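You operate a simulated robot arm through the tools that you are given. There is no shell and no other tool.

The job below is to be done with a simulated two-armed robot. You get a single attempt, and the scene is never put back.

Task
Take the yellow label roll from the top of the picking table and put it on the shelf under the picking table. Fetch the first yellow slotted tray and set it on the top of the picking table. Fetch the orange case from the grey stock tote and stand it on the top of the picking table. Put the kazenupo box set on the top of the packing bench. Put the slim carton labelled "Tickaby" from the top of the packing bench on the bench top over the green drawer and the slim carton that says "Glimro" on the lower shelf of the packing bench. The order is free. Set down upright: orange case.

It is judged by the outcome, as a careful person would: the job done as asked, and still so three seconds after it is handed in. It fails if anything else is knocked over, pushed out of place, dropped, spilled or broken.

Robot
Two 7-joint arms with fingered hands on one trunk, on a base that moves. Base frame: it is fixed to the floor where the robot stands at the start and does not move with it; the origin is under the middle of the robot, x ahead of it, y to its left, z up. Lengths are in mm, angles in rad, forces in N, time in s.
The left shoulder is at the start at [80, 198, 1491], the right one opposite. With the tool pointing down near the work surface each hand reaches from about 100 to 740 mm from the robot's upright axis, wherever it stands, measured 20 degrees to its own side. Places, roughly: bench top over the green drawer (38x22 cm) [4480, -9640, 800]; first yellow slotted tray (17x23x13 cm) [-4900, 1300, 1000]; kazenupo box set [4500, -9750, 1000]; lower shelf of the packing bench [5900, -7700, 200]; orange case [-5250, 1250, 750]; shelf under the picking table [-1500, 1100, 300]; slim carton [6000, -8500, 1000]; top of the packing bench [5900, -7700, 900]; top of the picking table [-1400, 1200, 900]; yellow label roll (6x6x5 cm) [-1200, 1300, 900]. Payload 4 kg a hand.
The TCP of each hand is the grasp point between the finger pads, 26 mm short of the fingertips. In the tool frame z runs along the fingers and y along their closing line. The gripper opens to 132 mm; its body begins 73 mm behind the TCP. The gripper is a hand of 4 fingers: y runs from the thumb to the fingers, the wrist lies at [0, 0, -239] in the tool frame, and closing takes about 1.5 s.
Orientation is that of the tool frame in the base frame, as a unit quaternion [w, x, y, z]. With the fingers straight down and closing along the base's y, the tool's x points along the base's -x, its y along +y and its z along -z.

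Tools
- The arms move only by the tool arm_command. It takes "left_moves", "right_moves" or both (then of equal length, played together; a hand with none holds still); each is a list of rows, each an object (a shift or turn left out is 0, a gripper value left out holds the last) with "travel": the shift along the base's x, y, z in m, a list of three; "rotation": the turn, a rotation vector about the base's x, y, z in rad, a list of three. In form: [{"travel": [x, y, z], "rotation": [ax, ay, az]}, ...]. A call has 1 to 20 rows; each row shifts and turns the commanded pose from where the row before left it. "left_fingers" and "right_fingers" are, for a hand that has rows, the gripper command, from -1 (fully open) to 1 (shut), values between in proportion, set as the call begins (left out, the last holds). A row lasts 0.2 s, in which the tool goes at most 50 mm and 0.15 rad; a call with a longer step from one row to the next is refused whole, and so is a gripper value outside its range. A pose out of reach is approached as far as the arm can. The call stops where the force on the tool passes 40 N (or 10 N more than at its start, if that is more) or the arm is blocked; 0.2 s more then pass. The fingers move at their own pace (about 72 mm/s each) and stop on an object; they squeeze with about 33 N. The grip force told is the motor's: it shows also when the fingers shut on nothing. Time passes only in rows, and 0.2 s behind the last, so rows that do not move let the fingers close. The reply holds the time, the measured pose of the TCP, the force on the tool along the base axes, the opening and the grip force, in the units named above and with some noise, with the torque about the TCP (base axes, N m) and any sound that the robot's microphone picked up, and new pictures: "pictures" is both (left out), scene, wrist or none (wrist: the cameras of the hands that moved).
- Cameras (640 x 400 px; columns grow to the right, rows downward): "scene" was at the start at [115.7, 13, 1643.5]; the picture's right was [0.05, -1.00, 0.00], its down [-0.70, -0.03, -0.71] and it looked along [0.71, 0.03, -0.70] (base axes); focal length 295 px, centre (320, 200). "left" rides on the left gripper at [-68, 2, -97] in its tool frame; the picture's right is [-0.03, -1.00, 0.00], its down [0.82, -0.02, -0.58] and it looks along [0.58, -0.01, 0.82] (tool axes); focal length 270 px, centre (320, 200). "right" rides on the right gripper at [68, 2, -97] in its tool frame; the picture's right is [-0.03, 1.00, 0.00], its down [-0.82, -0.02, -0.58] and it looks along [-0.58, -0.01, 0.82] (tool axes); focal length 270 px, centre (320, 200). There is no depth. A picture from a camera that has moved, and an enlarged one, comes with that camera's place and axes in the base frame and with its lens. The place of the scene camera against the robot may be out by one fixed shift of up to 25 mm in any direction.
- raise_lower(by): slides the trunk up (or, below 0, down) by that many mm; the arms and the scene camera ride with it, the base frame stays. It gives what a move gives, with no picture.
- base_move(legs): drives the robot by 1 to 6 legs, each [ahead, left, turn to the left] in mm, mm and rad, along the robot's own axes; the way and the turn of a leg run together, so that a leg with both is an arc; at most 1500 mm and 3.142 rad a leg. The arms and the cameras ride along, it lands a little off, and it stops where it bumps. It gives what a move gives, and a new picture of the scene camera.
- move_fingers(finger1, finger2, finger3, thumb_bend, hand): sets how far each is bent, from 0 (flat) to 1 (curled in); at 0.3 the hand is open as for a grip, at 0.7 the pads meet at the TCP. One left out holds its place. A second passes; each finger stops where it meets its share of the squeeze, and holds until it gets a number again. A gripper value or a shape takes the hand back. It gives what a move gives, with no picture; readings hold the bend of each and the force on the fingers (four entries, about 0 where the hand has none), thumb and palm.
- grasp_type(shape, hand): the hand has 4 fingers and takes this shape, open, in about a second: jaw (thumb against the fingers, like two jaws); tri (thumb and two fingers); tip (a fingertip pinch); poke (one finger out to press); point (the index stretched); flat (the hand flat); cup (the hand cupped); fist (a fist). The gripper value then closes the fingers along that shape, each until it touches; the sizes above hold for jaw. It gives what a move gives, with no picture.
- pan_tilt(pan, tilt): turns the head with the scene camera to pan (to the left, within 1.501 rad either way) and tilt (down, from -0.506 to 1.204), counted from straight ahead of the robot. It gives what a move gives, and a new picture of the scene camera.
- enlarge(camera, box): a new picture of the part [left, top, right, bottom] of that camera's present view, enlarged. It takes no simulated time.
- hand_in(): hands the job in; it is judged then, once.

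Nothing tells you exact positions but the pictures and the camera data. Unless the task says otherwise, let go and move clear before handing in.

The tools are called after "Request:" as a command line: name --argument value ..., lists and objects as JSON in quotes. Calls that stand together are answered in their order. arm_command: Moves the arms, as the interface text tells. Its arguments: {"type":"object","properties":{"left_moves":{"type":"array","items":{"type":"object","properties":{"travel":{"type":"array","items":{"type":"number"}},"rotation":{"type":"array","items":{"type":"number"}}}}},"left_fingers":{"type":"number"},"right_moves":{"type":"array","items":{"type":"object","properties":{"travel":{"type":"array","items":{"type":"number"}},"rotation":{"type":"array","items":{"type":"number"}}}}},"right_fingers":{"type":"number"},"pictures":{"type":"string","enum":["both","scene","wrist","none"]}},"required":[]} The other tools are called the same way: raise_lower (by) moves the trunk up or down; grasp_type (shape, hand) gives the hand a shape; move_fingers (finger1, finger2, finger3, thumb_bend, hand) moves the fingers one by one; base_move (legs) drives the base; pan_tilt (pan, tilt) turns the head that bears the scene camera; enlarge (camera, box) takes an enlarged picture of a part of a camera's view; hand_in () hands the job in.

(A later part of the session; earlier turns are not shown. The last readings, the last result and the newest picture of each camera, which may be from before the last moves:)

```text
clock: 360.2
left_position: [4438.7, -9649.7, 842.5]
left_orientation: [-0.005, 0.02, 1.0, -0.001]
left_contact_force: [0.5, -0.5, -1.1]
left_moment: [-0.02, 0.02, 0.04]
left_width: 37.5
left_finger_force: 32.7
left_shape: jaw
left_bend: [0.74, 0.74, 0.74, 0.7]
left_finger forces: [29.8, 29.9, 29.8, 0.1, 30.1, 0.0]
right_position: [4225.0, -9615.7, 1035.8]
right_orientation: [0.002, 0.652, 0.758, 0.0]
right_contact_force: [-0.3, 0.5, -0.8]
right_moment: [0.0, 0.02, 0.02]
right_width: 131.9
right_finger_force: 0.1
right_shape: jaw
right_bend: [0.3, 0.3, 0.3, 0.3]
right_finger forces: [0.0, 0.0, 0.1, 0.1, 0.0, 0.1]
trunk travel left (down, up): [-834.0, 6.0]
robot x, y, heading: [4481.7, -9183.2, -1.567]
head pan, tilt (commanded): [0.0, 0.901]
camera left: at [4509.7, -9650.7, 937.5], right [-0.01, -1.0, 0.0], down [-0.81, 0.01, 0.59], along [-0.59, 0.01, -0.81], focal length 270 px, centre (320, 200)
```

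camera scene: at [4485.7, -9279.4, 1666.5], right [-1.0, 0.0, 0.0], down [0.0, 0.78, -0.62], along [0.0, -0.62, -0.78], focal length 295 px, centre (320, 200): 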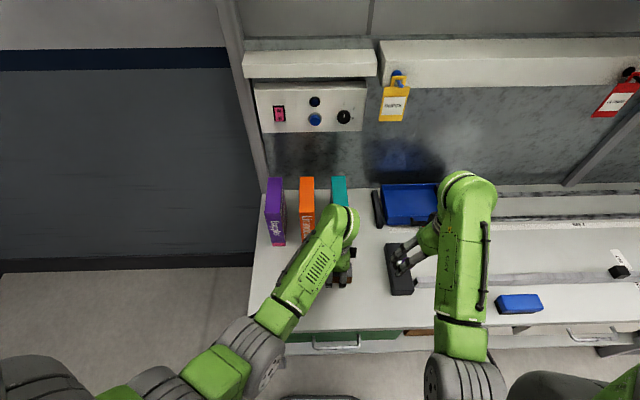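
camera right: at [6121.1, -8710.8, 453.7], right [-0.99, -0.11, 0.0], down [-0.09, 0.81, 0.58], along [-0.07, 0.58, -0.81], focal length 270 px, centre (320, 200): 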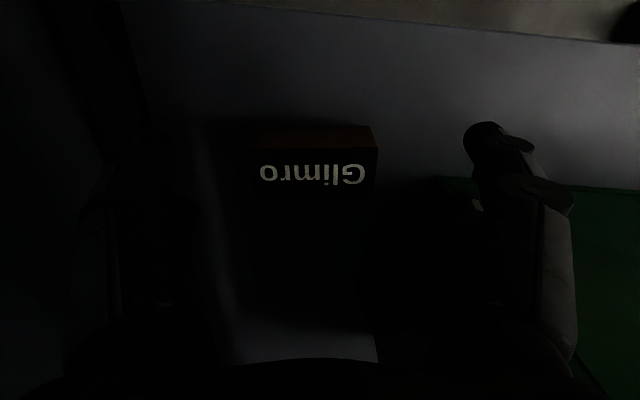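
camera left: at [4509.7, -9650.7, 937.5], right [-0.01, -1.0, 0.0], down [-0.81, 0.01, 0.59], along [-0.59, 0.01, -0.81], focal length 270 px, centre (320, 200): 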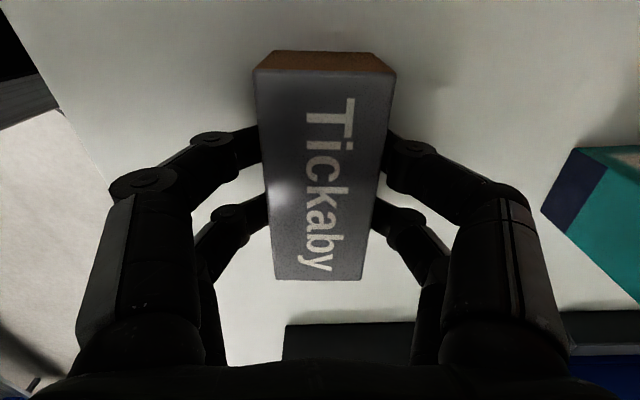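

Request:
arm_command --left_moves '[{"travel": [0, 0, -0.003]}, {"travel": [0, 0, -0.003]}, {}]' --pictures "none"

Request:
arm_command --left_moves '[{"travel": [0, 0, -0.003]}, {"travel": [0, 0, -0.002]}, {}]' --pictures "none"

Request:
arm_command --left_moves '[{"travel": [0, 0, -0.003]}, {"travel": [0, 0, -0.002]}, {}]' --pictures "wrist"

```text
clock: 361.0
left_position: [4440.1, -9650.4, 836.5]
left_orientation: [-0.004, 0.02, 1.0, -0.001]
left_contact_force: [0.6, 1.2, 6.1]
left_moment: [0.02, -0.11, 0.08]
left_width: 37.8
left_finger_force: 33.4
left_shape: jaw
left_bend: [0.74, 0.74, 0.74, 0.7]
left_finger forces: [30.9, 30.5, 30.0, 0.0, 31.0, 0.0]
right_position: [4225.2, -9614.2, 1035.5]
right_orientation: [0.002, 0.651, 0.759, 0.0]
right_contact_force: [1.1, -0.1, -0.7]
right_moment: [-0.02, 0.0, 0.0]
right_width: 131.9
right_finger_force: 0.0
right_shape: jaw
right_bend: [0.3, 0.3, 0.3, 0.3]
right_finger forces: [0.0, 0.1, 0.1, 0.1, 0.1, 0.0]
trunk travel left (down, up): [-834.0, 6.0]
robot x, y, heading: [4480.1, -9182.9, -1.567]
head pan, tilt (commanded): [0.0, 0.901]
```

```text
clock: 361.9
left_position: [4436.0, -9652.0, 835.2]
left_orientation: [-0.009, 0.019, 1.0, -0.006]
left_contact_force: [3.0, 6.8, 22.6]
left_moment: [0.14, -0.31, 0.05]
left_width: 38.3
left_finger_force: 33.1
left_shape: jaw
left_bend: [0.74, 0.74, 0.74, 0.71]
left_finger forces: [36.1, 35.5, 32.2, 0.0, 33.1, 0.0]
right_position: [4227.0, -9613.2, 1037.2]
right_orientation: [0.003, 0.651, 0.759, -0.001]
right_contact_force: [0.4, -0.2, -0.8]
right_moment: [-0.02, 0.02, 0.03]
right_width: 131.8
right_finger_force: 0.1
right_shape: jaw
right_bend: [0.3, 0.3, 0.3, 0.3]
right_finger forces: [0.1, 0.0, 0.0, 0.0, 0.0, 0.0]
trunk travel left (down, up): [-834.0, 6.0]
robot x, y, heading: [4477.7, -9180.5, -1.566]
head pan, tilt (commanded): [0.0, 0.901]
stopped in row 3 (left hand): the force on the tool passed its limit at 40 N (the readings are from after the stop); the commanded pose is now the measured one
```

```text
clock: 362.5
left_position: [4436.2, -9655.0, 835.2]
left_orientation: [-0.011, 0.019, 1.0, -0.012]
left_contact_force: [2.1, 8.3, 27.3]
left_moment: [0.42, -0.14, 0.05]
left_width: 38.7
left_finger_force: 32.9
left_shape: jaw
left_bend: [0.74, 0.74, 0.74, 0.71]
left_finger forces: [37.1, 36.5, 31.1, 0.1, 32.8, 0.0]
right_position: [4228.2, -9613.5, 1037.0]
right_orientation: [0.003, 0.651, 0.759, -0.001]
right_contact_force: [0.0, 0.3, 0.6]
right_moment: [0.01, 0.04, 0.03]
right_width: 132.0
right_finger_force: 0.0
right_shape: jaw
right_bend: [0.3, 0.3, 0.3, 0.3]
right_finger forces: [0.0, 0.1, 0.0, 0.0, 0.0, 0.0]
trunk travel left (down, up): [-834.0, 6.0]
robot x, y, heading: [4481.2, -9180.4, -1.57]
head pan, tilt (commanded): [0.0, 0.901]
stopped in row 2 (left hand): the force on the tool passed its limit at 43 N (the readings are from after the stop); the commanded pose is now the measured one
camera left: at [4507.5, -9654.4, 930.6], right [-0.01, -1.0, 0.02], down [-0.8, 0.02, 0.59], along [-0.6, -0.01, -0.8], focal length 270 px, centre (320, 200)
```

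left: 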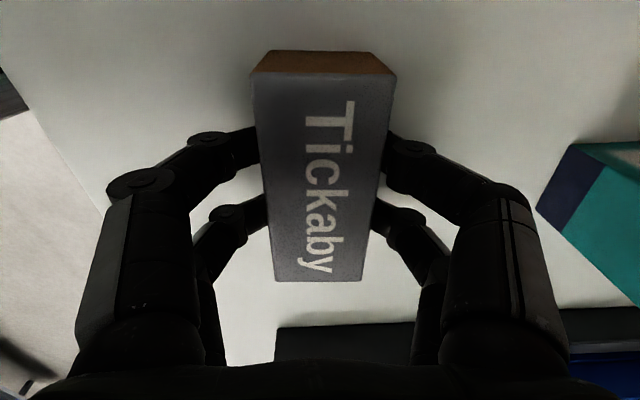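

Tickaby is firmly on the bench. Ease off the pressure and release.

Request:
arm_command --left_moves '[{"travel": [0, 0, 0.003]}, {"travel": [0, 0, 0.002]}, {}]' --pictures "none"

Request:
arm_command --left_moves '[{}, {}, {}, {}]' --left_fingers -0.1 --pictures "wrist"

```text
clock: 363.3
left_position: [4437.9, -9656.1, 835.9]
left_orientation: [-0.008, 0.02, 1.0, -0.008]
left_contact_force: [-0.5, 0.2, 0.7]
left_moment: [0.02, -0.05, 0.0]
left_width: 38.4
left_finger_force: 32.9
left_shape: jaw
left_bend: [0.74, 0.74, 0.74, 0.71]
left_finger forces: [33.6, 33.5, 33.0, 0.0, 34.3, 0.1]
right_position: [4226.7, -9616.1, 1037.3]
right_orientation: [0.003, 0.651, 0.759, -0.001]
right_contact_force: [-0.3, 0.6, -0.2]
right_moment: [0.01, -0.02, -0.04]
right_width: 131.9
right_finger_force: 0.1
right_shape: jaw
right_bend: [0.3, 0.3, 0.3, 0.3]
right_finger forces: [0.0, 0.0, 0.0, 0.0, 0.0, 0.1]
trunk travel left (down, up): [-834.0, 6.0]
robot x, y, heading: [4481.4, -9179.8, -1.57]
head pan, tilt (commanded): [0.0, 0.901]
```

```text
clock: 364.3
left_position: [4437.2, -9656.3, 837.3]
left_orientation: [-0.009, 0.019, 1.0, -0.008]
left_contact_force: [0.3, -0.2, 0.1]
left_moment: [-0.03, 0.01, 0.0]
left_width: 71.9
left_finger_force: 0.1
left_shape: jaw
left_bend: [0.72, 0.72, 0.72, 0.7]
left_finger forces: [0.1, 0.0, 0.0, 0.1, 0.1, 0.0]
right_position: [4226.4, -9615.9, 1036.4]
right_orientation: [0.002, 0.652, 0.759, -0.001]
right_contact_force: [1.2, 0.5, -0.5]
right_moment: [-0.03, -0.05, 0.01]
right_width: 131.8
right_finger_force: 0.0
right_shape: jaw
right_bend: [0.3, 0.3, 0.3, 0.3]
right_finger forces: [0.0, 0.0, 0.1, 0.0, 0.1, 0.0]
trunk travel left (down, up): [-834.0, 6.0]
robot x, y, heading: [4484.1, -9180.5, -1.572]
head pan, tilt (commanded): [0.0, 0.901]
camera left: at [4508.1, -9655.8, 932.6], right [-0.01, -1.0, 0.02], down [-0.81, 0.02, 0.59], along [-0.59, 0.0, -0.81], focal length 270 px, centre (320, 200)
```

left: 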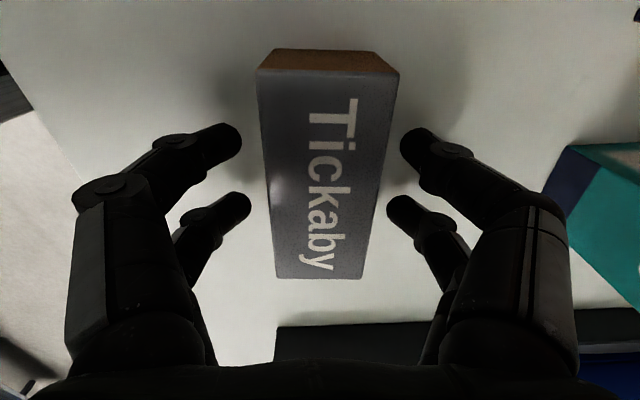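

Released. Lift the left hand up and pull it back.

Request:
arm_command --left_moves '[{"travel": [0, 0, 0.025]}, {"travel": [0, 0, 0.035]}, {"travel": [0, 0, 0.04]}, {"travel": [0.01, 0.02, 0.04]}, {"travel": [0.02, 0.035, 0.02]}, {"travel": [0.02, 0.04, 0]}, {"travel": [0.02, 0.04, 0]}]' --pictures "both"

```text
clock: 365.9
left_position: [4506.6, -9521.7, 995.2]
left_orientation: [-0.008, 0.019, 1.0, -0.009]
left_contact_force: [-0.4, 0.8, 0.3]
left_moment: [-0.02, -0.02, -0.03]
left_width: 71.9
left_finger_force: 0.1
left_shape: jaw
left_bend: [0.72, 0.72, 0.72, 0.7]
left_finger forces: [0.0, 0.0, 0.1, 0.1, 0.1, 0.1]
right_position: [4228.0, -9615.4, 1038.3]
right_orientation: [0.003, 0.651, 0.759, -0.001]
right_contact_force: [-0.4, -0.2, -0.7]
right_moment: [-0.04, 0.01, 0.03]
right_width: 131.8
right_finger_force: 0.1
right_shape: jaw
right_bend: [0.3, 0.3, 0.3, 0.3]
right_finger forces: [0.1, 0.1, 0.0, 0.0, 0.0, 0.0]
trunk travel left (down, up): [-834.0, 6.0]
robot x, y, heading: [4485.2, -9180.1, -1.575]
head pan, tilt (commanded): [0.0, 0.901]
camera scene: at [4487.8, -9275.6, 1666.8], right [-1.0, 0.0, 0.0], down [0.0, 0.78, -0.62], along [0.0, -0.62, -0.78], focal length 295 px, centre (320, 200)
camera left: at [4577.2, -9520.9, 1091.0], right [-0.01, -1.0, 0.02], down [-0.81, 0.02, 0.59], along [-0.59, -0.01, -0.81], focal length 270 px, centre (320, 200)
```

scene: 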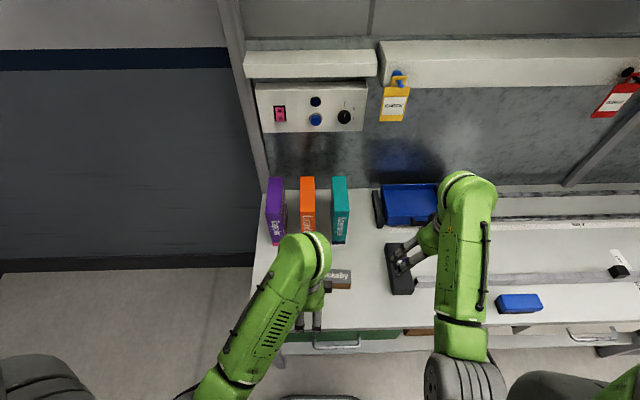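
left: 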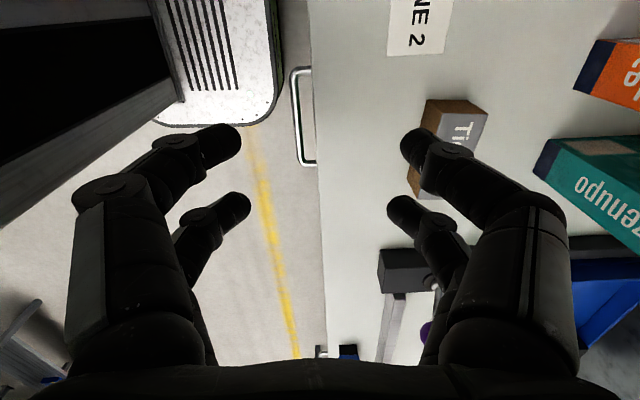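

Tickaby sits right over the green drawer. Now move the right hand up in front of Kazenupo for a look, and the left hand aside.

Request:
arm_command --left_moves '[{"travel": [0.02, 0.006, 0]}, {"travel": [0.02, 0.006, 0]}, {"travel": [0.02, 0.006, 0]}, {"travel": [0.02, 0.006, 0]}, {"travel": [0.02, 0.006, 0]}, {"travel": [0.02, 0.006, 0]}]' --right_moves '[{"travel": [0.028, -0.005, 0.025], "rotation": [0, 0, -0.0255]}, {"travel": [0.033, -0.01, 0.02], "rotation": [0, 0, -0.0255]}, {"travel": [0.035, -0.01, 0.02], "rotation": [0, 0, -0.0255]}, {"travel": [0.035, -0.01, 0.02], "rotation": [0, 0, -0.0255]}, {"travel": [0.035, -0.015, 0.015], "rotation": [0, 0, -0.0255]}, {"travel": [0.034, -0.015, 0.012], "rotation": [0, 0, -0.0255]}]' --right_fingers -1 --pictures "both"

```text
clock: 367.3
left_position: [4627.8, -9486.1, 996.3]
left_orientation: [-0.01, 0.02, 1.0, -0.008]
left_contact_force: [-0.2, -0.4, 0.8]
left_moment: [0.07, 0.02, 0.0]
left_width: 72.0
left_finger_force: 0.0
left_shape: jaw
left_bend: [0.72, 0.72, 0.72, 0.7]
left_finger forces: [0.0, 0.1, 0.0, 0.1, 0.0, 0.1]
right_position: [4428.2, -9679.9, 1150.5]
right_orientation: [0.001, 0.708, 0.706, 0.0]
right_contact_force: [0.2, -0.4, -0.9]
right_moment: [-0.01, -0.02, 0.01]
right_width: 131.9
right_finger_force: 0.1
right_shape: jaw
right_bend: [0.3, 0.3, 0.3, 0.3]
right_finger forces: [0.0, 0.0, 0.0, 0.1, 0.1, 0.0]
trunk travel left (down, up): [-834.0, 6.0]
robot x, y, heading: [4482.2, -9184.6, -1.574]
head pan, tilt (commanded): [0.0, 0.901]
camera scene: at [4488.9, -9278.5, 1666.5], right [-1.0, 0.0, 0.0], down [0.0, 0.78, -0.62], along [0.0, -0.62, -0.78], focal length 295 px, centre (320, 200)
camera right: at [4429.3, -9612.3, 1246.4], right [1.0, -0.03, 0.0], down [-0.02, -0.81, 0.58], along [-0.01, -0.58, -0.81], focal length 270 px, centre (320, 200)
camera left: at [4699.8, -9485.4, 1091.2], right [-0.01, -1.0, 0.02], down [-0.81, 0.02, 0.59], along [-0.59, 0.0, -0.81], focal length 270 px, centre (320, 200)
```

scene: 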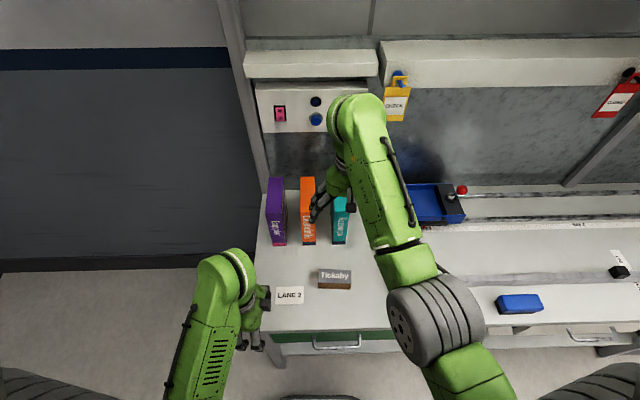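
right: 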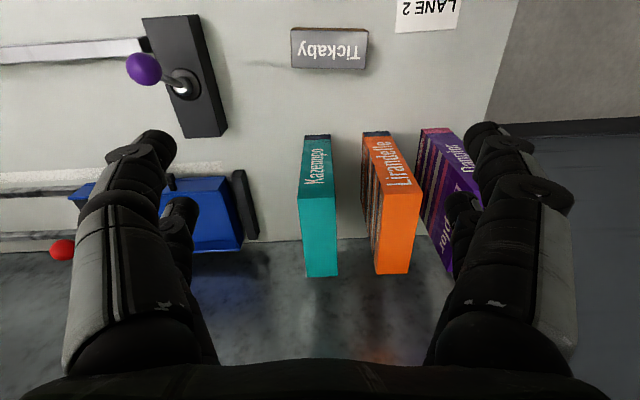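
left: 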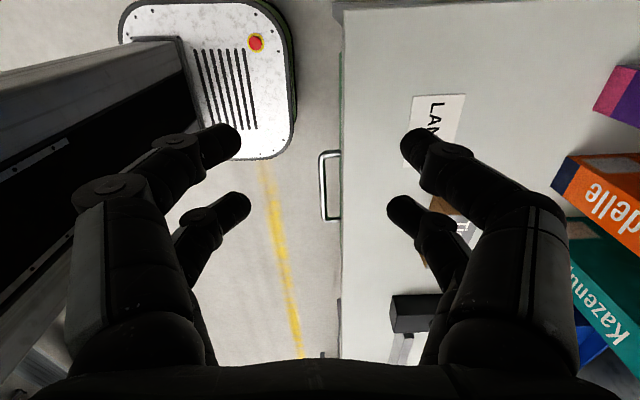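

Request:
enlarge --camera "right" --box '[230, 110, 430, 290]'

Request:
enlarge --camera "scene" --box '[240, 150, 420, 300]'

```text
2.22 times, centred on (330, 200) of right
camera zoom: at [4429.3, -9612.3, 1246.4], right [1.0, -0.03, 0.0], down [-0.02, -0.81, 0.58], along [-0.01, -0.58, -0.81], focal length 601 px, centre (298, 200)
```

zoom: 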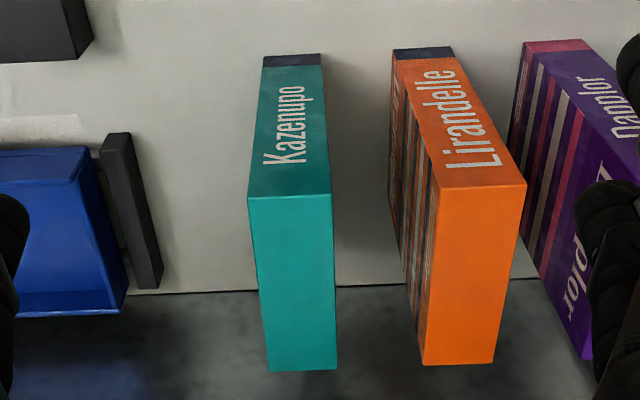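

```text
2.67 times, centred on (330, 225) of scene
camera zoom: at [4488.9, -9278.5, 1666.5], right [-1.0, 0.0, 0.0], down [0.0, 0.78, -0.62], along [0.0, -0.62, -0.78], focal length 788 px, centre (293, 133)
```

zoom: 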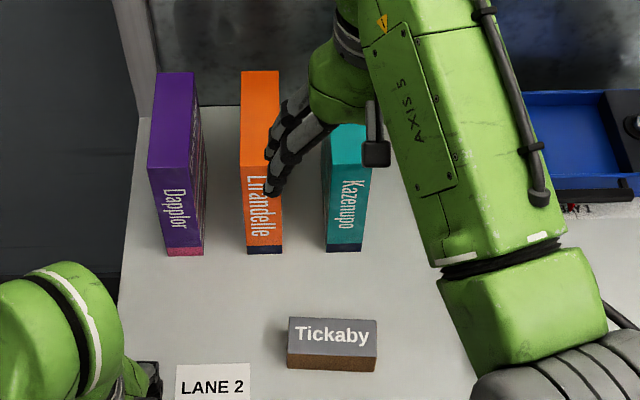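

Kazenupo measures about 46×139×176 mm, top at z≈975, centre ≈ (4423, −9870). I'll approach from above with a slight forward tilt and a narrower opening so the fingers fit between it and Lirandelle.

Request:
arm_command --right_moves '[{"travel": [-0.001, -0.0303, -0.012], "rotation": [-0.042, 0, 0]}, {"travel": [-0.001, -0.0303, -0.012], "rotation": [-0.042, 0, 0]}, {"travel": [-0.001, -0.0303, -0.012], "rotation": [-0.042, 0, 0]}, {"travel": [-0.001, -0.0303, -0.012], "rotation": [-0.042, 0, 0]}, {"travel": [-0.001, -0.0303, -0.012], "rotation": [-0.042, 0, 0]}, {"travel": [0, -0.0303, -0.012], "rotation": [-0.042, 0, 0]}]' --right_fingers 0.0 --pictures "both"

```text
clock: 368.7
left_position: [4627.7, -9486.1, 995.9]
left_orientation: [-0.009, 0.02, 1.0, -0.007]
left_contact_force: [0.3, 1.0, -0.8]
left_moment: [0.04, -0.01, 0.0]
left_width: 72.1
left_finger_force: 0.1
left_shape: jaw
left_bend: [0.72, 0.72, 0.72, 0.7]
left_finger forces: [0.1, 0.1, 0.0, 0.0, 0.0, 0.0]
right_position: [4422.6, -9864.8, 1076.6]
right_orientation: [0.091, 0.701, 0.701, -0.09]
right_contact_force: [-0.5, -0.1, 0.2]
right_moment: [-0.02, 0.0, -0.03]
right_width: 66.6
right_finger_force: 0.0
right_shape: jaw
right_bend: [0.73, 0.73, 0.73, 0.7]
right_finger forces: [0.0, 0.0, 0.0, 0.1, 0.0, 0.0]
trunk travel left (down, up): [-834.0, 6.0]
robot x, y, heading: [4482.3, -9183.1, -1.57]
head pan, tilt (commanded): [0.0, 0.901]
camera scene: at [4487.4, -9279.2, 1666.5], right [-1.0, 0.0, 0.0], down [0.0, 0.78, -0.62], along [0.0, -0.62, -0.78], focal length 295 px, centre (320, 200)
camera right: at [4424.1, -9775.0, 1153.2], right [1.0, -0.02, 0.01], down [-0.02, -0.64, 0.77], along [-0.01, -0.77, -0.64], focal length 270 px, centre (320, 200)
```

scene: 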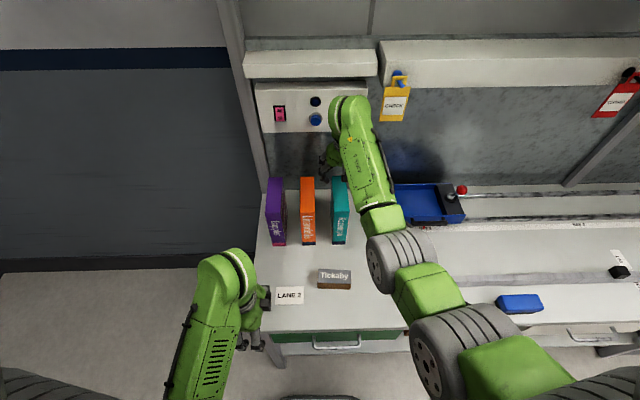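
right: 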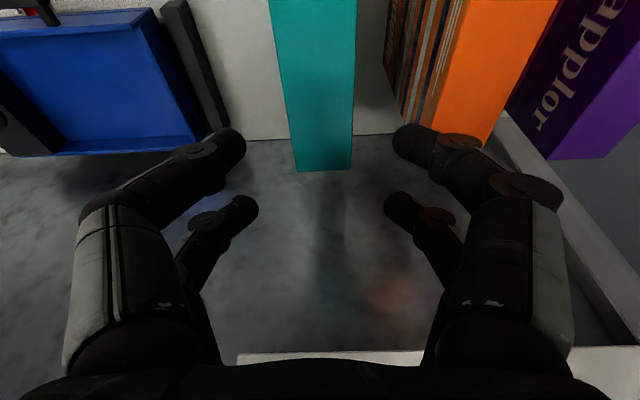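

Aligned over the box (top z≈985). Descend so the fingertips straddle the upper part of Kazenupo.

Request:
arm_command --right_moves '[{"travel": [0.001, -0.001, -0.03]}, {"travel": [0, 0, -0.03]}, {"travel": [0, 0, -0.025]}, {"travel": [0, 0, -0.015]}, {}]' --pictures "both"

```text
clock: 369.9
left_position: [4626.3, -9485.7, 995.4]
left_orientation: [-0.009, 0.02, 1.0, -0.008]
left_contact_force: [0.4, -0.2, 0.6]
left_moment: [0.02, -0.02, 0.04]
left_width: 72.2
left_finger_force: 0.0
left_shape: jaw
left_bend: [0.72, 0.72, 0.72, 0.7]
left_finger forces: [0.0, 0.0, 0.0, 0.1, 0.1, 0.0]
right_position: [4423.7, -9865.5, 977.5]
right_orientation: [0.091, 0.702, 0.701, -0.089]
right_contact_force: [0.3, 0.7, 0.4]
right_moment: [0.0, 0.02, 0.02]
right_width: 66.5
right_finger_force: 0.1
right_shape: jaw
right_bend: [0.73, 0.73, 0.73, 0.7]
right_finger forces: [0.0, 0.0, 0.0, 0.0, 0.0, 0.1]
trunk travel left (down, up): [-834.0, 6.0]
robot x, y, heading: [4481.8, -9180.9, -1.568]
head pan, tilt (commanded): [0.0, 0.901]
camera scene: at [4486.9, -9277.6, 1666.6], right [-1.0, 0.0, 0.0], down [0.0, 0.78, -0.62], along [0.0, -0.62, -0.78], focal length 295 px, centre (320, 200)
camera right: at [4425.3, -9774.6, 1053.7], right [1.0, -0.02, 0.01], down [-0.02, -0.64, 0.77], along [-0.01, -0.77, -0.64], focal length 270 px, centre (320, 200)
```

scene: 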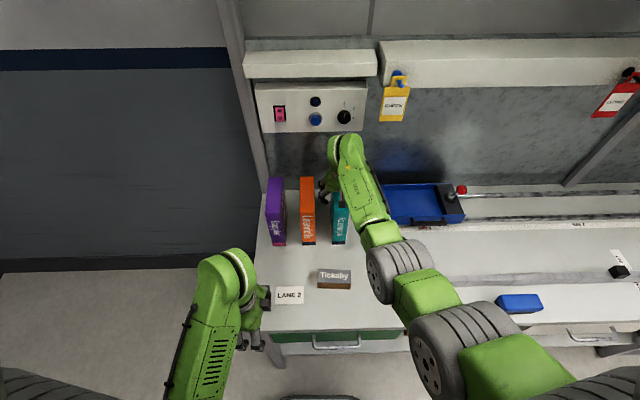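
right: 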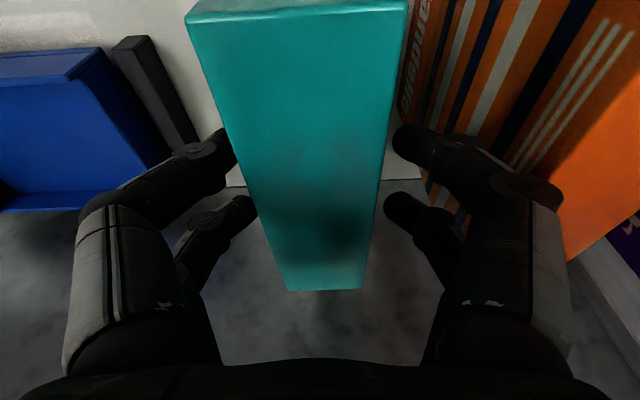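

The box is centred between the fingers. Close the right hand.

Request:
arm_command --right_moves '[{}, {}, {}, {}, {}]' --right_fingers 1 --pictures "wrist"

```text
clock: 371.1
left_position: [4626.8, -9485.4, 997.2]
left_orientation: [-0.009, 0.021, 1.0, -0.008]
left_contact_force: [-0.9, -0.7, -0.3]
left_moment: [-0.03, 0.0, 0.0]
left_width: 72.1
left_finger_force: 0.0
left_shape: jaw
left_bend: [0.72, 0.72, 0.72, 0.7]
left_finger forces: [0.0, 0.1, 0.0, 0.0, 0.0, 0.0]
right_position: [4422.3, -9865.4, 976.9]
right_orientation: [0.09, 0.702, 0.701, -0.09]
right_contact_force: [-0.5, 0.1, 0.0]
right_moment: [0.03, 0.04, 0.0]
right_width: 38.9
right_finger_force: 33.0
right_shape: jaw
right_bend: [0.74, 0.74, 0.74, 0.7]
right_finger forces: [30.1, 29.7, 29.9, 0.1, 30.3, 0.0]
trunk travel left (down, up): [-834.0, 6.0]
robot x, y, heading: [4483.0, -9179.5, -1.57]
head pan, tilt (commanded): [0.0, 0.901]
camera right: at [4425.2, -9774.7, 1053.5], right [1.0, -0.02, 0.01], down [-0.02, -0.64, 0.76], along [-0.01, -0.76, -0.64], focal length 270 px, centre (320, 200)
```

right: 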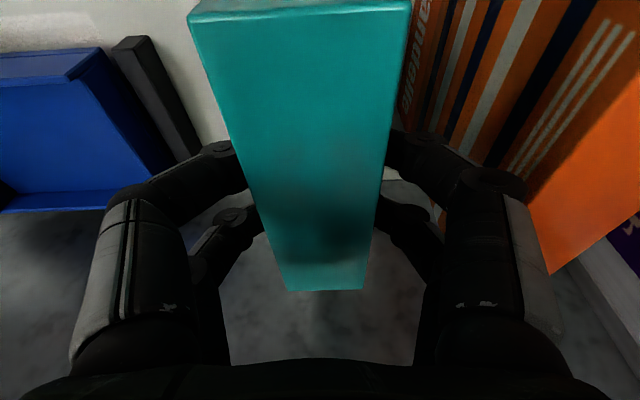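

Good grip. Lift slightly and check the load.

Request:
arm_command --right_moves '[{"travel": [0, 0, 0.01]}, {"travel": [0, 0, 0.015]}, {}]' --pictures "both"

```text
clock: 371.9
left_position: [4627.1, -9486.0, 996.0]
left_orientation: [-0.009, 0.02, 1.0, -0.008]
left_contact_force: [0.0, -0.6, -0.7]
left_moment: [0.04, 0.0, 0.01]
left_width: 72.2
left_finger_force: 0.1
left_shape: jaw
left_bend: [0.72, 0.72, 0.72, 0.7]
left_finger forces: [0.0, 0.0, 0.0, 0.0, 0.0, 0.0]
right_position: [4424.0, -9864.6, 1002.0]
right_orientation: [0.091, 0.701, 0.702, -0.089]
right_contact_force: [0.5, 0.4, -4.9]
right_moment: [0.0, 0.02, 0.01]
right_width: 38.6
right_finger_force: 33.1
right_shape: jaw
right_bend: [0.74, 0.74, 0.74, 0.7]
right_finger forces: [30.2, 29.8, 30.0, 0.1, 30.2, 0.0]
trunk travel left (down, up): [-834.0, 6.0]
robot x, y, heading: [4483.0, -9181.6, -1.57]
head pan, tilt (commanded): [0.0, 0.901]
camera scene: at [4486.7, -9278.3, 1666.6], right [-1.0, 0.0, 0.0], down [0.0, 0.78, -0.62], along [0.0, -0.62, -0.78], focal length 295 px, centre (320, 200)
camera right: at [4424.6, -9774.2, 1078.3], right [1.0, -0.02, 0.01], down [-0.02, -0.64, 0.76], along [-0.01, -0.76, -0.64], focal length 270 px, centre (320, 200)
```

scene: 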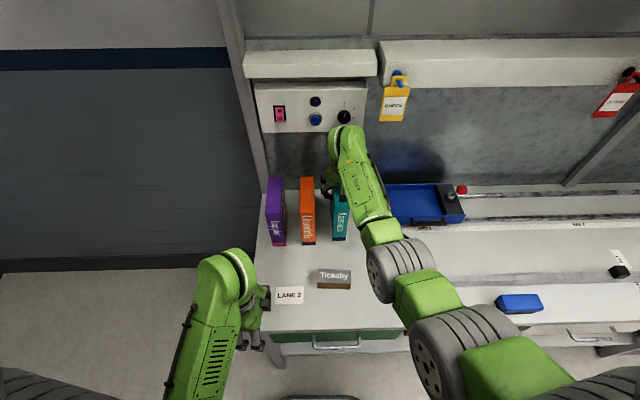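
right: 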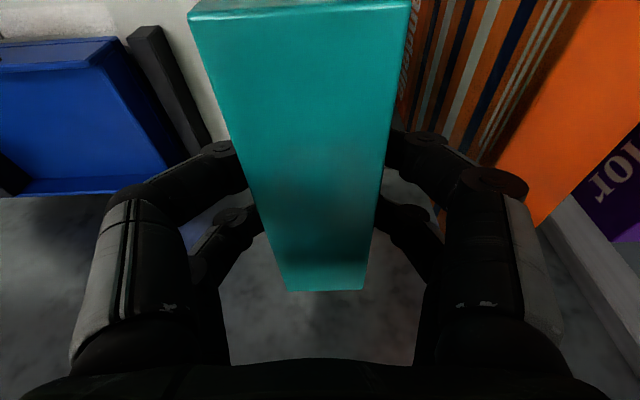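

Only about 0.5 kg. Pull the box out toward me while raising it above Tickaby.

Request:
arm_command --right_moves '[{"travel": [0, 0.03, 0.01]}, {"travel": [0, 0.03, 0.015]}, {"travel": [0, 0.03, 0.03]}, {"travel": [-0.005, 0.03, 0.03]}, {"travel": [-0.01, 0.03, 0.03]}, {"travel": [-0.01, 0.03, 0.01]}]' --pictures "both"

```text
clock: 373.3
left_position: [4626.1, -9484.7, 997.8]
left_orientation: [-0.008, 0.02, 1.0, -0.009]
left_contact_force: [0.4, 1.2, -0.1]
left_moment: [0.02, 0.03, -0.02]
left_width: 72.1
left_finger_force: 0.0
left_shape: jaw
left_bend: [0.72, 0.72, 0.72, 0.7]
left_finger forces: [0.1, 0.0, 0.0, 0.1, 0.0, 0.0]
right_position: [4397.6, -9682.7, 1127.3]
right_orientation: [0.091, 0.701, 0.701, -0.089]
right_contact_force: [0.0, 0.4, -4.0]
right_moment: [-0.03, -0.03, 0.02]
right_width: 38.5
right_finger_force: 32.7
right_shape: jaw
right_bend: [0.74, 0.74, 0.74, 0.7]
right_finger forces: [30.3, 29.8, 30.0, 0.0, 30.1, 0.0]
trunk travel left (down, up): [-834.0, 6.0]
robot x, y, heading: [4482.6, -9181.1, -1.57]
head pan, tilt (commanded): [0.0, 0.901]
camera scene: at [4485.8, -9275.4, 1666.7], right [-1.0, 0.0, 0.0], down [0.0, 0.78, -0.62], along [0.0, -0.62, -0.78], focal length 295 px, centre (320, 200)
camera right: at [4397.7, -9592.6, 1204.0], right [1.0, -0.02, 0.01], down [-0.02, -0.64, 0.77], along [-0.01, -0.77, -0.64], focal length 270 px, centre (320, 200)
```

scene: 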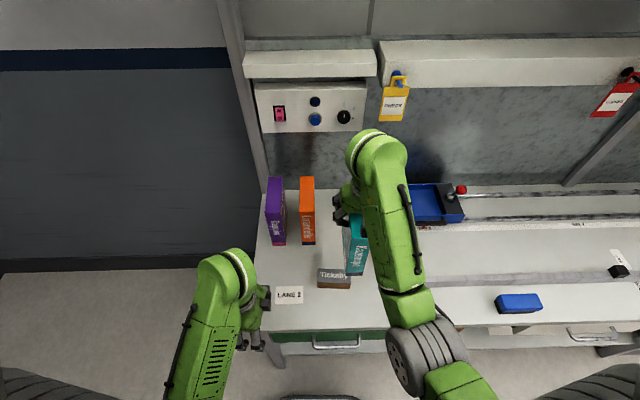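
right: 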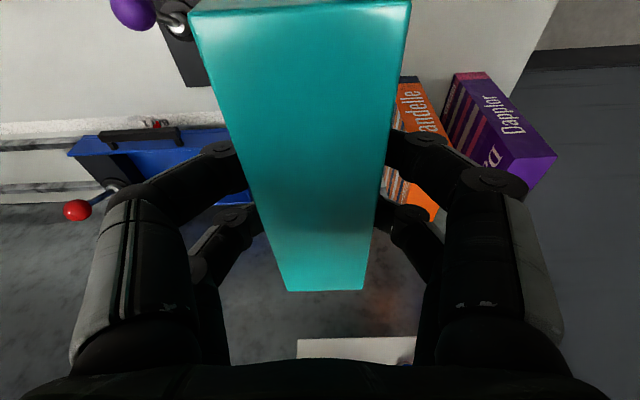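

Kazenupo is out safely. I'll raise it a bit, back away, turn around in the open space and head to the packing bench's end.

Request:
base_move --legs '[[-680, 120, 0], [0, 0, 3.135]]'

Request:
base_move --legs '[[-500, -450, 0], [-330, 0, 0]]'

```text
clock: 384.3
left_position: [4467.9, -8193.0, 996.0]
left_orientation: [-0.007, 0.999, -0.04, 0.009]
left_contact_force: [-0.4, -0.4, -0.2]
left_moment: [-0.02, 0.0, -0.01]
left_width: 72.6
left_finger_force: 0.0
left_shape: jaw
left_bend: [0.72, 0.72, 0.72, 0.7]
left_finger forces: [0.1, 0.0, 0.0, 0.0, 0.0, 0.1]
right_position: [4703.7, -8002.7, 1126.7]
right_orientation: [0.091, -0.687, 0.715, 0.088]
right_contact_force: [-0.1, 0.1, -4.1]
right_moment: [0.01, 0.01, 0.01]
right_width: 38.4
right_finger_force: 32.8
right_shape: jaw
right_bend: [0.74, 0.74, 0.74, 0.7]
right_finger forces: [30.0, 29.8, 30.0, 0.0, 29.9, 0.1]
trunk travel left (down, up): [-834.0, 6.0]
robot x, y, heading: [4601.9, -8500.6, 1.532]
head pan, tilt (commanded): [0.0, 0.901]
camera scene: at [4608.2, -8388.1, 1666.6], right [1.0, -0.04, 0.0], down [-0.03, -0.78, -0.62], along [0.02, 0.62, -0.78], focal length 295 px, centre (320, 200)
```

scene: 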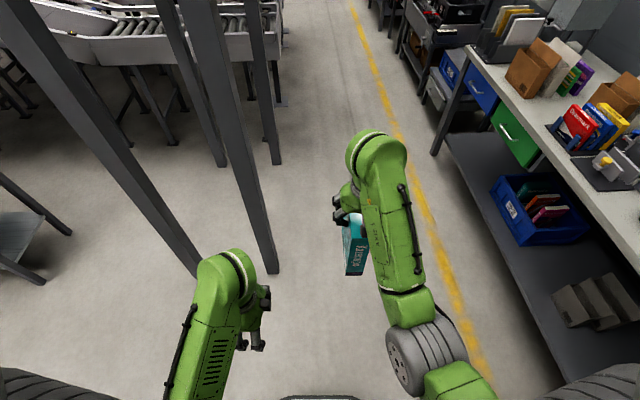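

```text
clock: 389.8
left_position: [4884.4, -9036.7, 995.2]
left_orientation: [-0.007, 0.999, -0.046, 0.009]
left_contact_force: [0.9, 0.4, -0.6]
left_moment: [0.0, -0.01, -0.02]
left_width: 72.3
left_finger_force: 0.0
left_shape: jaw
left_bend: [0.72, 0.72, 0.72, 0.7]
left_finger forces: [0.0, 0.0, 0.1, 0.0, 0.1, 0.1]
right_position: [5125.2, -8850.8, 1124.8]
right_orientation: [0.092, -0.683, 0.72, 0.087]
right_contact_force: [-0.4, -0.7, -3.7]
right_moment: [0.01, 0.03, 0.01]
right_width: 38.2
right_finger_force: 32.7
right_shape: jaw
right_bend: [0.74, 0.74, 0.74, 0.7]
right_finger forces: [30.1, 29.8, 30.0, 0.0, 29.9, 0.0]
trunk travel left (down, up): [-834.0, 6.0]
robot x, y, heading: [5010.0, -9353.6, 1.522]
head pan, tilt (commanded): [0.0, 0.901]
camera scene: at [5023.6, -9232.3, 1666.3], right [1.0, -0.05, 0.0], down [-0.04, -0.78, -0.62], along [0.03, 0.62, -0.79], focal length 295 px, centre (320, 200)
```

scene: 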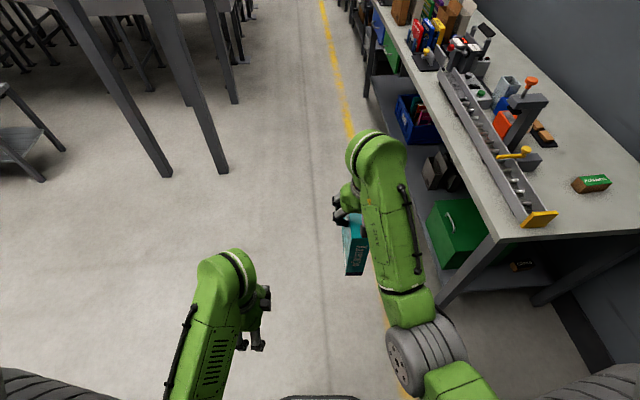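

Now strafe right to the packing bench's end.

Request:
base_move --legs '[[0, -850, 0.049]]'

Request:
pan_tilt --pan -0.1 --tilt 0.75

```text
clock: 394.3
left_position: [5710.8, -9069.0, 996.3]
left_orientation: [-0.007, 1.0, -0.025, 0.01]
left_contact_force: [0.8, 0.6, -0.4]
left_moment: [-0.03, 0.0, 0.01]
left_width: 71.9
left_finger_force: 0.1
left_shape: jaw
left_bend: [0.72, 0.72, 0.72, 0.7]
left_finger forces: [0.1, 0.1, 0.0, 0.1, 0.0, 0.0]
right_position: [5943.6, -8871.6, 1125.7]
right_orientation: [0.089, -0.699, 0.704, 0.091]
right_contact_force: [-0.3, 0.1, -3.6]
right_moment: [0.02, -0.01, 0.02]
right_width: 38.2
right_finger_force: 32.9
right_shape: jaw
right_bend: [0.74, 0.74, 0.74, 0.7]
right_finger forces: [30.1, 29.8, 30.0, 0.0, 29.9, 0.0]
trunk travel left (down, up): [-834.0, 6.0]
robot x, y, heading: [5853.4, -9376.5, 1.564]
head pan, tilt (commanded): [0.0, 0.901]
camera scene: at [5857.5, -9260.2, 1666.6], right [1.0, -0.01, 0.0], down [-0.01, -0.78, -0.62], along [0.01, 0.62, -0.78], focal length 295 px, centre (320, 200)
```

scene: 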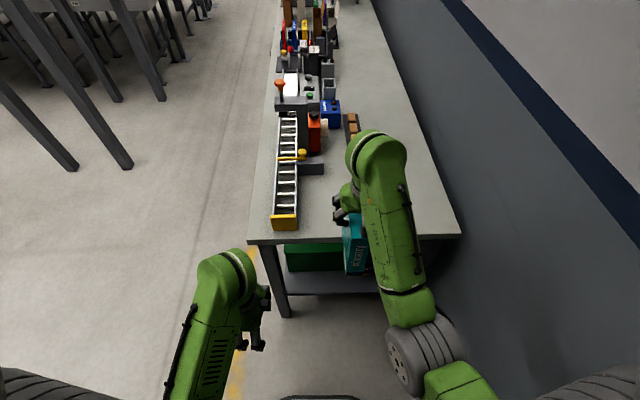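

```text
clock: 395.0
left_position: [5712.5, -9069.0, 996.3]
left_orientation: [-0.008, 1.0, -0.025, 0.009]
left_contact_force: [-0.6, -0.4, -0.7]
left_moment: [-0.01, 0.02, -0.01]
left_width: 72.4
left_finger_force: 0.2
left_shape: jaw
left_bend: [0.72, 0.72, 0.72, 0.7]
left_finger forces: [0.1, 0.1, 0.0, 0.1, 0.0, 0.0]
right_position: [5944.8, -8873.7, 1126.7]
right_orientation: [0.09, -0.698, 0.705, 0.09]
right_contact_force: [-0.3, 0.7, -3.9]
right_moment: [-0.01, 0.0, 0.02]
right_width: 38.5
right_finger_force: 32.7
right_shape: jaw
right_bend: [0.74, 0.74, 0.74, 0.7]
right_finger forces: [30.1, 29.9, 29.9, 0.1, 29.9, 0.0]
trunk travel left (down, up): [-834.0, 6.0]
robot x, y, heading: [5852.8, -9377.4, 1.566]
head pan, tilt (commanded): [-0.099, 0.75]
camera scene: at [5867.1, -9253.4, 1678.4], right [0.99, -0.11, 0.0], down [-0.07, -0.68, -0.73], along [0.08, 0.73, -0.68], focal length 295 px, centre (320, 200)
```

scene: 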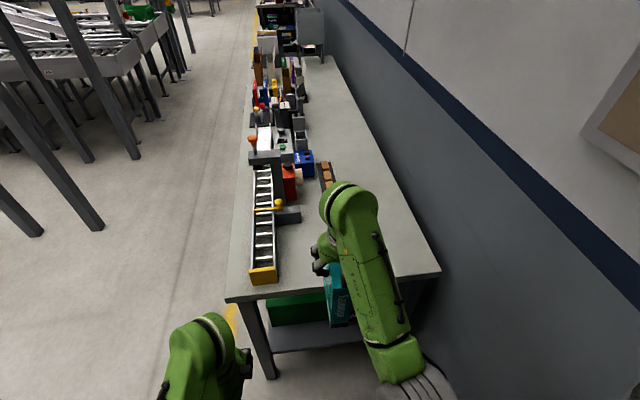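

I'll move the box to the right (x≈6150) before driving forward, so it stays clear of Hobbletek.

Request:
arm_command --right_moves '[{"travel": [0.04, 0, 0]}, {"travel": [0.04, 0, 0]}, {"travel": [0.04, 0, 0]}, {"travel": [0.04, 0, 0]}, {"travel": [0.045, 0, 0]}]' --pictures "none"

Request:
base_move --legs '[[240, 0, 0]]'

Request:
enlarge --camera "right" --box '[0, 0, 640, 400]'

```text
clock: 396.2
left_position: [5714.1, -9069.4, 995.9]
left_orientation: [-0.008, 1.0, -0.024, 0.008]
left_contact_force: [0.3, -0.1, 1.0]
left_moment: [0.0, 0.03, -0.01]
left_width: 72.1
left_finger_force: 0.0
left_shape: jaw
left_bend: [0.72, 0.72, 0.72, 0.7]
left_finger forces: [0.0, 0.1, 0.0, 0.0, 0.1, 0.1]
right_position: [6152.9, -8872.2, 1126.4]
right_orientation: [0.089, -0.698, 0.705, 0.092]
right_contact_force: [0.1, -0.3, -3.6]
right_moment: [-0.03, -0.02, 0.03]
right_width: 38.5
right_finger_force: 32.9
right_shape: jaw
right_bend: [0.74, 0.74, 0.74, 0.7]
right_finger forces: [30.4, 30.0, 30.3, 0.0, 30.2, 0.0]
trunk travel left (down, up): [-834.0, 6.0]
robot x, y, heading: [5850.9, -9378.5, 1.563]
head pan, tilt (commanded): [-0.099, 0.75]
```

```text
clock: 398.0
left_position: [5714.9, -8827.9, 998.0]
left_orientation: [-0.011, 1.0, -0.025, 0.008]
left_contact_force: [0.2, -0.4, 0.6]
left_moment: [0.01, 0.01, 0.01]
left_width: 72.2
left_finger_force: 0.0
left_shape: jaw
left_bend: [0.72, 0.72, 0.72, 0.7]
left_finger forces: [0.0, 0.1, 0.1, 0.0, 0.0, 0.0]
right_position: [6152.4, -8632.6, 1129.3]
right_orientation: [0.091, -0.697, 0.705, 0.091]
right_contact_force: [0.1, -0.1, -3.2]
right_moment: [0.02, 0.0, 0.04]
right_width: 38.3
right_finger_force: 33.3
right_shape: jaw
right_bend: [0.74, 0.74, 0.74, 0.7]
right_finger forces: [30.5, 30.0, 30.3, 0.0, 30.2, 0.0]
trunk travel left (down, up): [-834.0, 6.0]
robot x, y, heading: [5854.5, -9130.8, 1.564]
head pan, tilt (commanded): [-0.099, 0.75]
camera scene: at [5869.9, -9015.3, 1679.0], right [0.99, -0.11, 0.0], down [-0.07, -0.68, -0.73], along [0.08, 0.73, -0.68], focal length 295 px, centre (320, 200)
```

scene: 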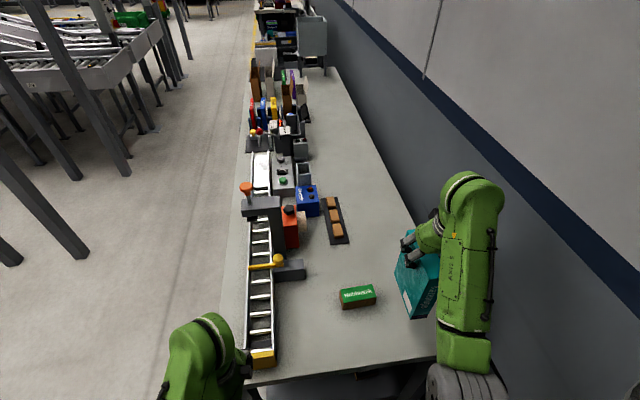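

```text
1.00 times, centred on (320, 200) of right (not enlarged: the box is as wide or as high as the picture)
camera zoom: at [6150.3, -8724.0, 1205.4], right [-1.0, 0.03, 0.01], down [0.03, 0.64, 0.77], along [0.02, 0.77, -0.64], focal length 270 px, centre (320, 200)
```

zoom: 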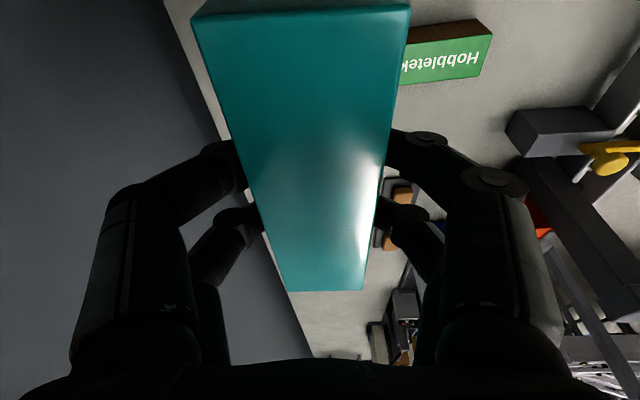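

The box is over free bench surface. Lower it gently.

Request:
arm_command --right_moves '[{"travel": [0, 0, -0.03]}, {"travel": [0, 0, -0.025]}, {"travel": [0, 0, -0.018]}, {}]' --pictures "scene"

Request:
arm_command --right_moves '[{"travel": [0, 0, -0.005]}, {"travel": [0, 0, -0.004]}, {}]' --pictures "none"

```text
clock: 399.0
left_position: [5715.5, -8824.0, 996.9]
left_orientation: [-0.008, 1.0, -0.025, 0.008]
left_contact_force: [1.0, 0.5, -0.2]
left_moment: [0.02, 0.0, -0.03]
left_width: 72.2
left_finger_force: 0.1
left_shape: jaw
left_bend: [0.72, 0.72, 0.72, 0.7]
left_finger forces: [0.1, 0.0, 0.1, 0.0, 0.1, 0.0]
right_position: [6153.1, -8627.4, 1053.8]
right_orientation: [0.089, -0.698, 0.704, 0.089]
right_contact_force: [0.3, 0.3, -3.7]
right_moment: [0.02, 0.03, 0.0]
right_width: 38.4
right_finger_force: 33.1
right_shape: jaw
right_bend: [0.74, 0.74, 0.74, 0.7]
right_finger forces: [30.4, 30.0, 30.4, 0.1, 30.0, 0.0]
trunk travel left (down, up): [-834.0, 6.0]
robot x, y, heading: [5857.9, -9130.0, 1.562]
head pan, tilt (commanded): [-0.099, 0.75]
camera scene: at [5870.2, -9007.0, 1678.3], right [0.99, -0.11, 0.0], down [-0.07, -0.68, -0.73], along [0.08, 0.73, -0.68], focal length 295 px, centre (320, 200)
```

scene: 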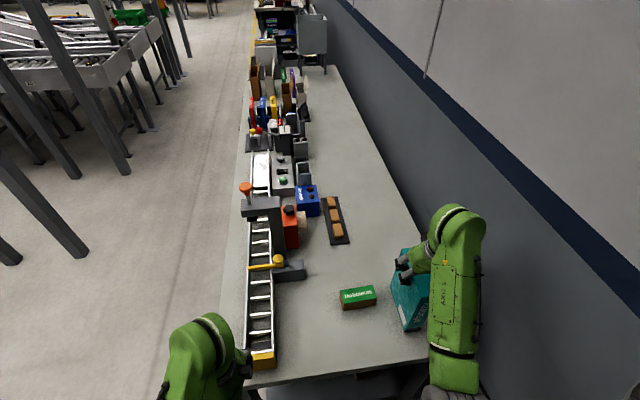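

```text
clock: 399.8
left_position: [5714.9, -8824.6, 995.5]
left_orientation: [-0.008, 1.0, -0.025, 0.008]
left_contact_force: [0.5, -0.6, -0.7]
left_moment: [-0.03, 0.0, 0.02]
left_width: 72.1
left_finger_force: 0.1
left_shape: jaw
left_bend: [0.72, 0.72, 0.72, 0.7]
left_finger forces: [0.0, 0.1, 0.1, 0.1, 0.0, 0.0]
right_position: [6154.2, -8628.9, 1044.6]
right_orientation: [0.089, -0.698, 0.705, 0.09]
right_contact_force: [0.5, -1.0, -4.4]
right_moment: [0.02, -0.02, -0.04]
right_width: 38.5
right_finger_force: 32.8
right_shape: jaw
right_bend: [0.74, 0.74, 0.74, 0.7]
right_finger forces: [30.4, 30.0, 30.3, 0.0, 30.0, 0.0]
trunk travel left (down, up): [-834.0, 6.0]
robot x, y, heading: [5857.4, -9131.7, 1.561]
head pan, tilt (commanded): [-0.099, 0.75]
```

Request:
arm_command --right_moves '[{"travel": [0, 0, -0.003]}, {"travel": [0, 0, -0.003]}, {}]' --pictures "none"

```text
clock: 400.6
left_position: [5715.7, -8824.3, 996.8]
left_orientation: [-0.007, 1.0, -0.025, 0.009]
left_contact_force: [0.0, -0.1, 0.3]
left_moment: [0.0, 0.01, 0.02]
left_width: 72.1
left_finger_force: 0.1
left_shape: jaw
left_bend: [0.72, 0.72, 0.72, 0.7]
left_finger forces: [0.0, 0.1, 0.0, 0.0, 0.0, 0.0]
right_position: [6153.4, -8628.5, 1039.7]
right_orientation: [0.09, -0.697, 0.705, 0.09]
right_contact_force: [0.0, -0.1, -4.1]
right_moment: [0.01, -0.04, -0.03]
right_width: 38.5
right_finger_force: 32.8
right_shape: jaw
right_bend: [0.74, 0.74, 0.74, 0.7]
right_finger forces: [30.4, 30.0, 30.3, 0.0, 30.1, 0.1]
trunk travel left (down, up): [-834.0, 6.0]
robot x, y, heading: [5857.0, -9126.8, 1.562]
head pan, tilt (commanded): [-0.099, 0.75]
```

Still hanging freely (−4 N). Continue in 3 mm steps, one at a time.

Request:
arm_command --right_moves '[{"travel": [0, 0, -0.003]}, {}]' --pictures "none"

Request:
enlarge --camera "scene" --box '[320, 200, 520, 380]'

```text
clock: 401.2
left_position: [5714.7, -8824.6, 996.0]
left_orientation: [-0.008, 1.0, -0.025, 0.01]
left_contact_force: [0.2, 0.2, -0.2]
left_moment: [-0.03, -0.01, 0.02]
left_width: 72.3
left_finger_force: 0.1
left_shape: jaw
left_bend: [0.72, 0.72, 0.72, 0.7]
left_finger forces: [0.0, 0.1, 0.0, 0.0, 0.0, 0.0]
right_position: [6153.5, -8627.9, 1037.4]
right_orientation: [0.09, -0.698, 0.704, 0.091]
right_contact_force: [-0.2, 1.4, -0.6]
right_moment: [-0.04, -0.04, -0.01]
right_width: 38.4
right_finger_force: 33.3
right_shape: jaw
right_bend: [0.74, 0.74, 0.74, 0.7]
right_finger forces: [30.6, 30.1, 30.1, 0.1, 30.5, 0.1]
trunk travel left (down, up): [-834.0, 6.0]
robot x, y, heading: [5859.7, -9135.0, 1.562]
head pan, tilt (commanded): [-0.099, 0.75]
```

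```text
2.22 times, centred on (420, 290) of scene
camera zoom: at [5869.7, -9009.0, 1678.6], right [0.99, -0.11, 0.0], down [-0.07, -0.68, -0.73], along [0.08, 0.73, -0.68], focal length 656 px, centre (98, 0)
```

zoom: 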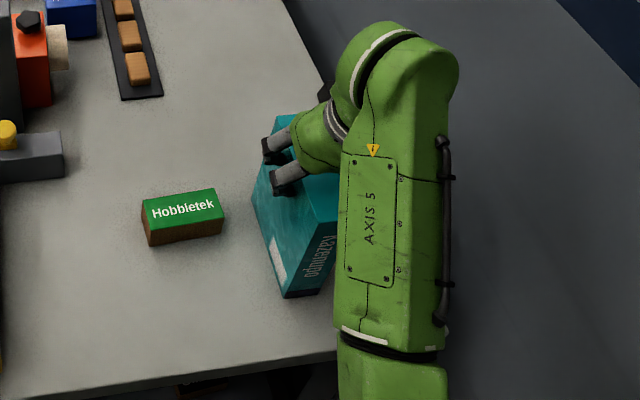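

Contact begins (load dropping). One more small step.

Request:
arm_command --right_moves '[{"travel": [0, 0, -0.002]}, {}]' --pictures "none"

```text
clock: 401.8
left_position: [5714.3, -8823.8, 997.1]
left_orientation: [-0.009, 1.0, -0.025, 0.009]
left_contact_force: [-0.3, 0.2, 0.1]
left_moment: [-0.01, -0.02, 0.01]
left_width: 72.1
left_finger_force: 0.0
left_shape: jaw
left_bend: [0.72, 0.72, 0.72, 0.7]
left_finger forces: [0.1, 0.0, 0.0, 0.1, 0.0, 0.0]
right_position: [6152.7, -8628.5, 1036.5]
right_orientation: [0.092, -0.698, 0.704, 0.092]
right_contact_force: [-0.2, 3.9, 12.5]
right_moment: [0.0, -0.02, 0.04]
right_width: 38.8
right_finger_force: 32.6
right_shape: jaw
right_bend: [0.74, 0.74, 0.74, 0.7]
right_finger forces: [31.7, 30.6, 30.2, 0.0, 31.8, 0.0]
trunk travel left (down, up): [-834.0, 6.0]
robot x, y, heading: [5855.2, -9130.4, 1.56]
head pan, tilt (commanded): [-0.099, 0.75]
```

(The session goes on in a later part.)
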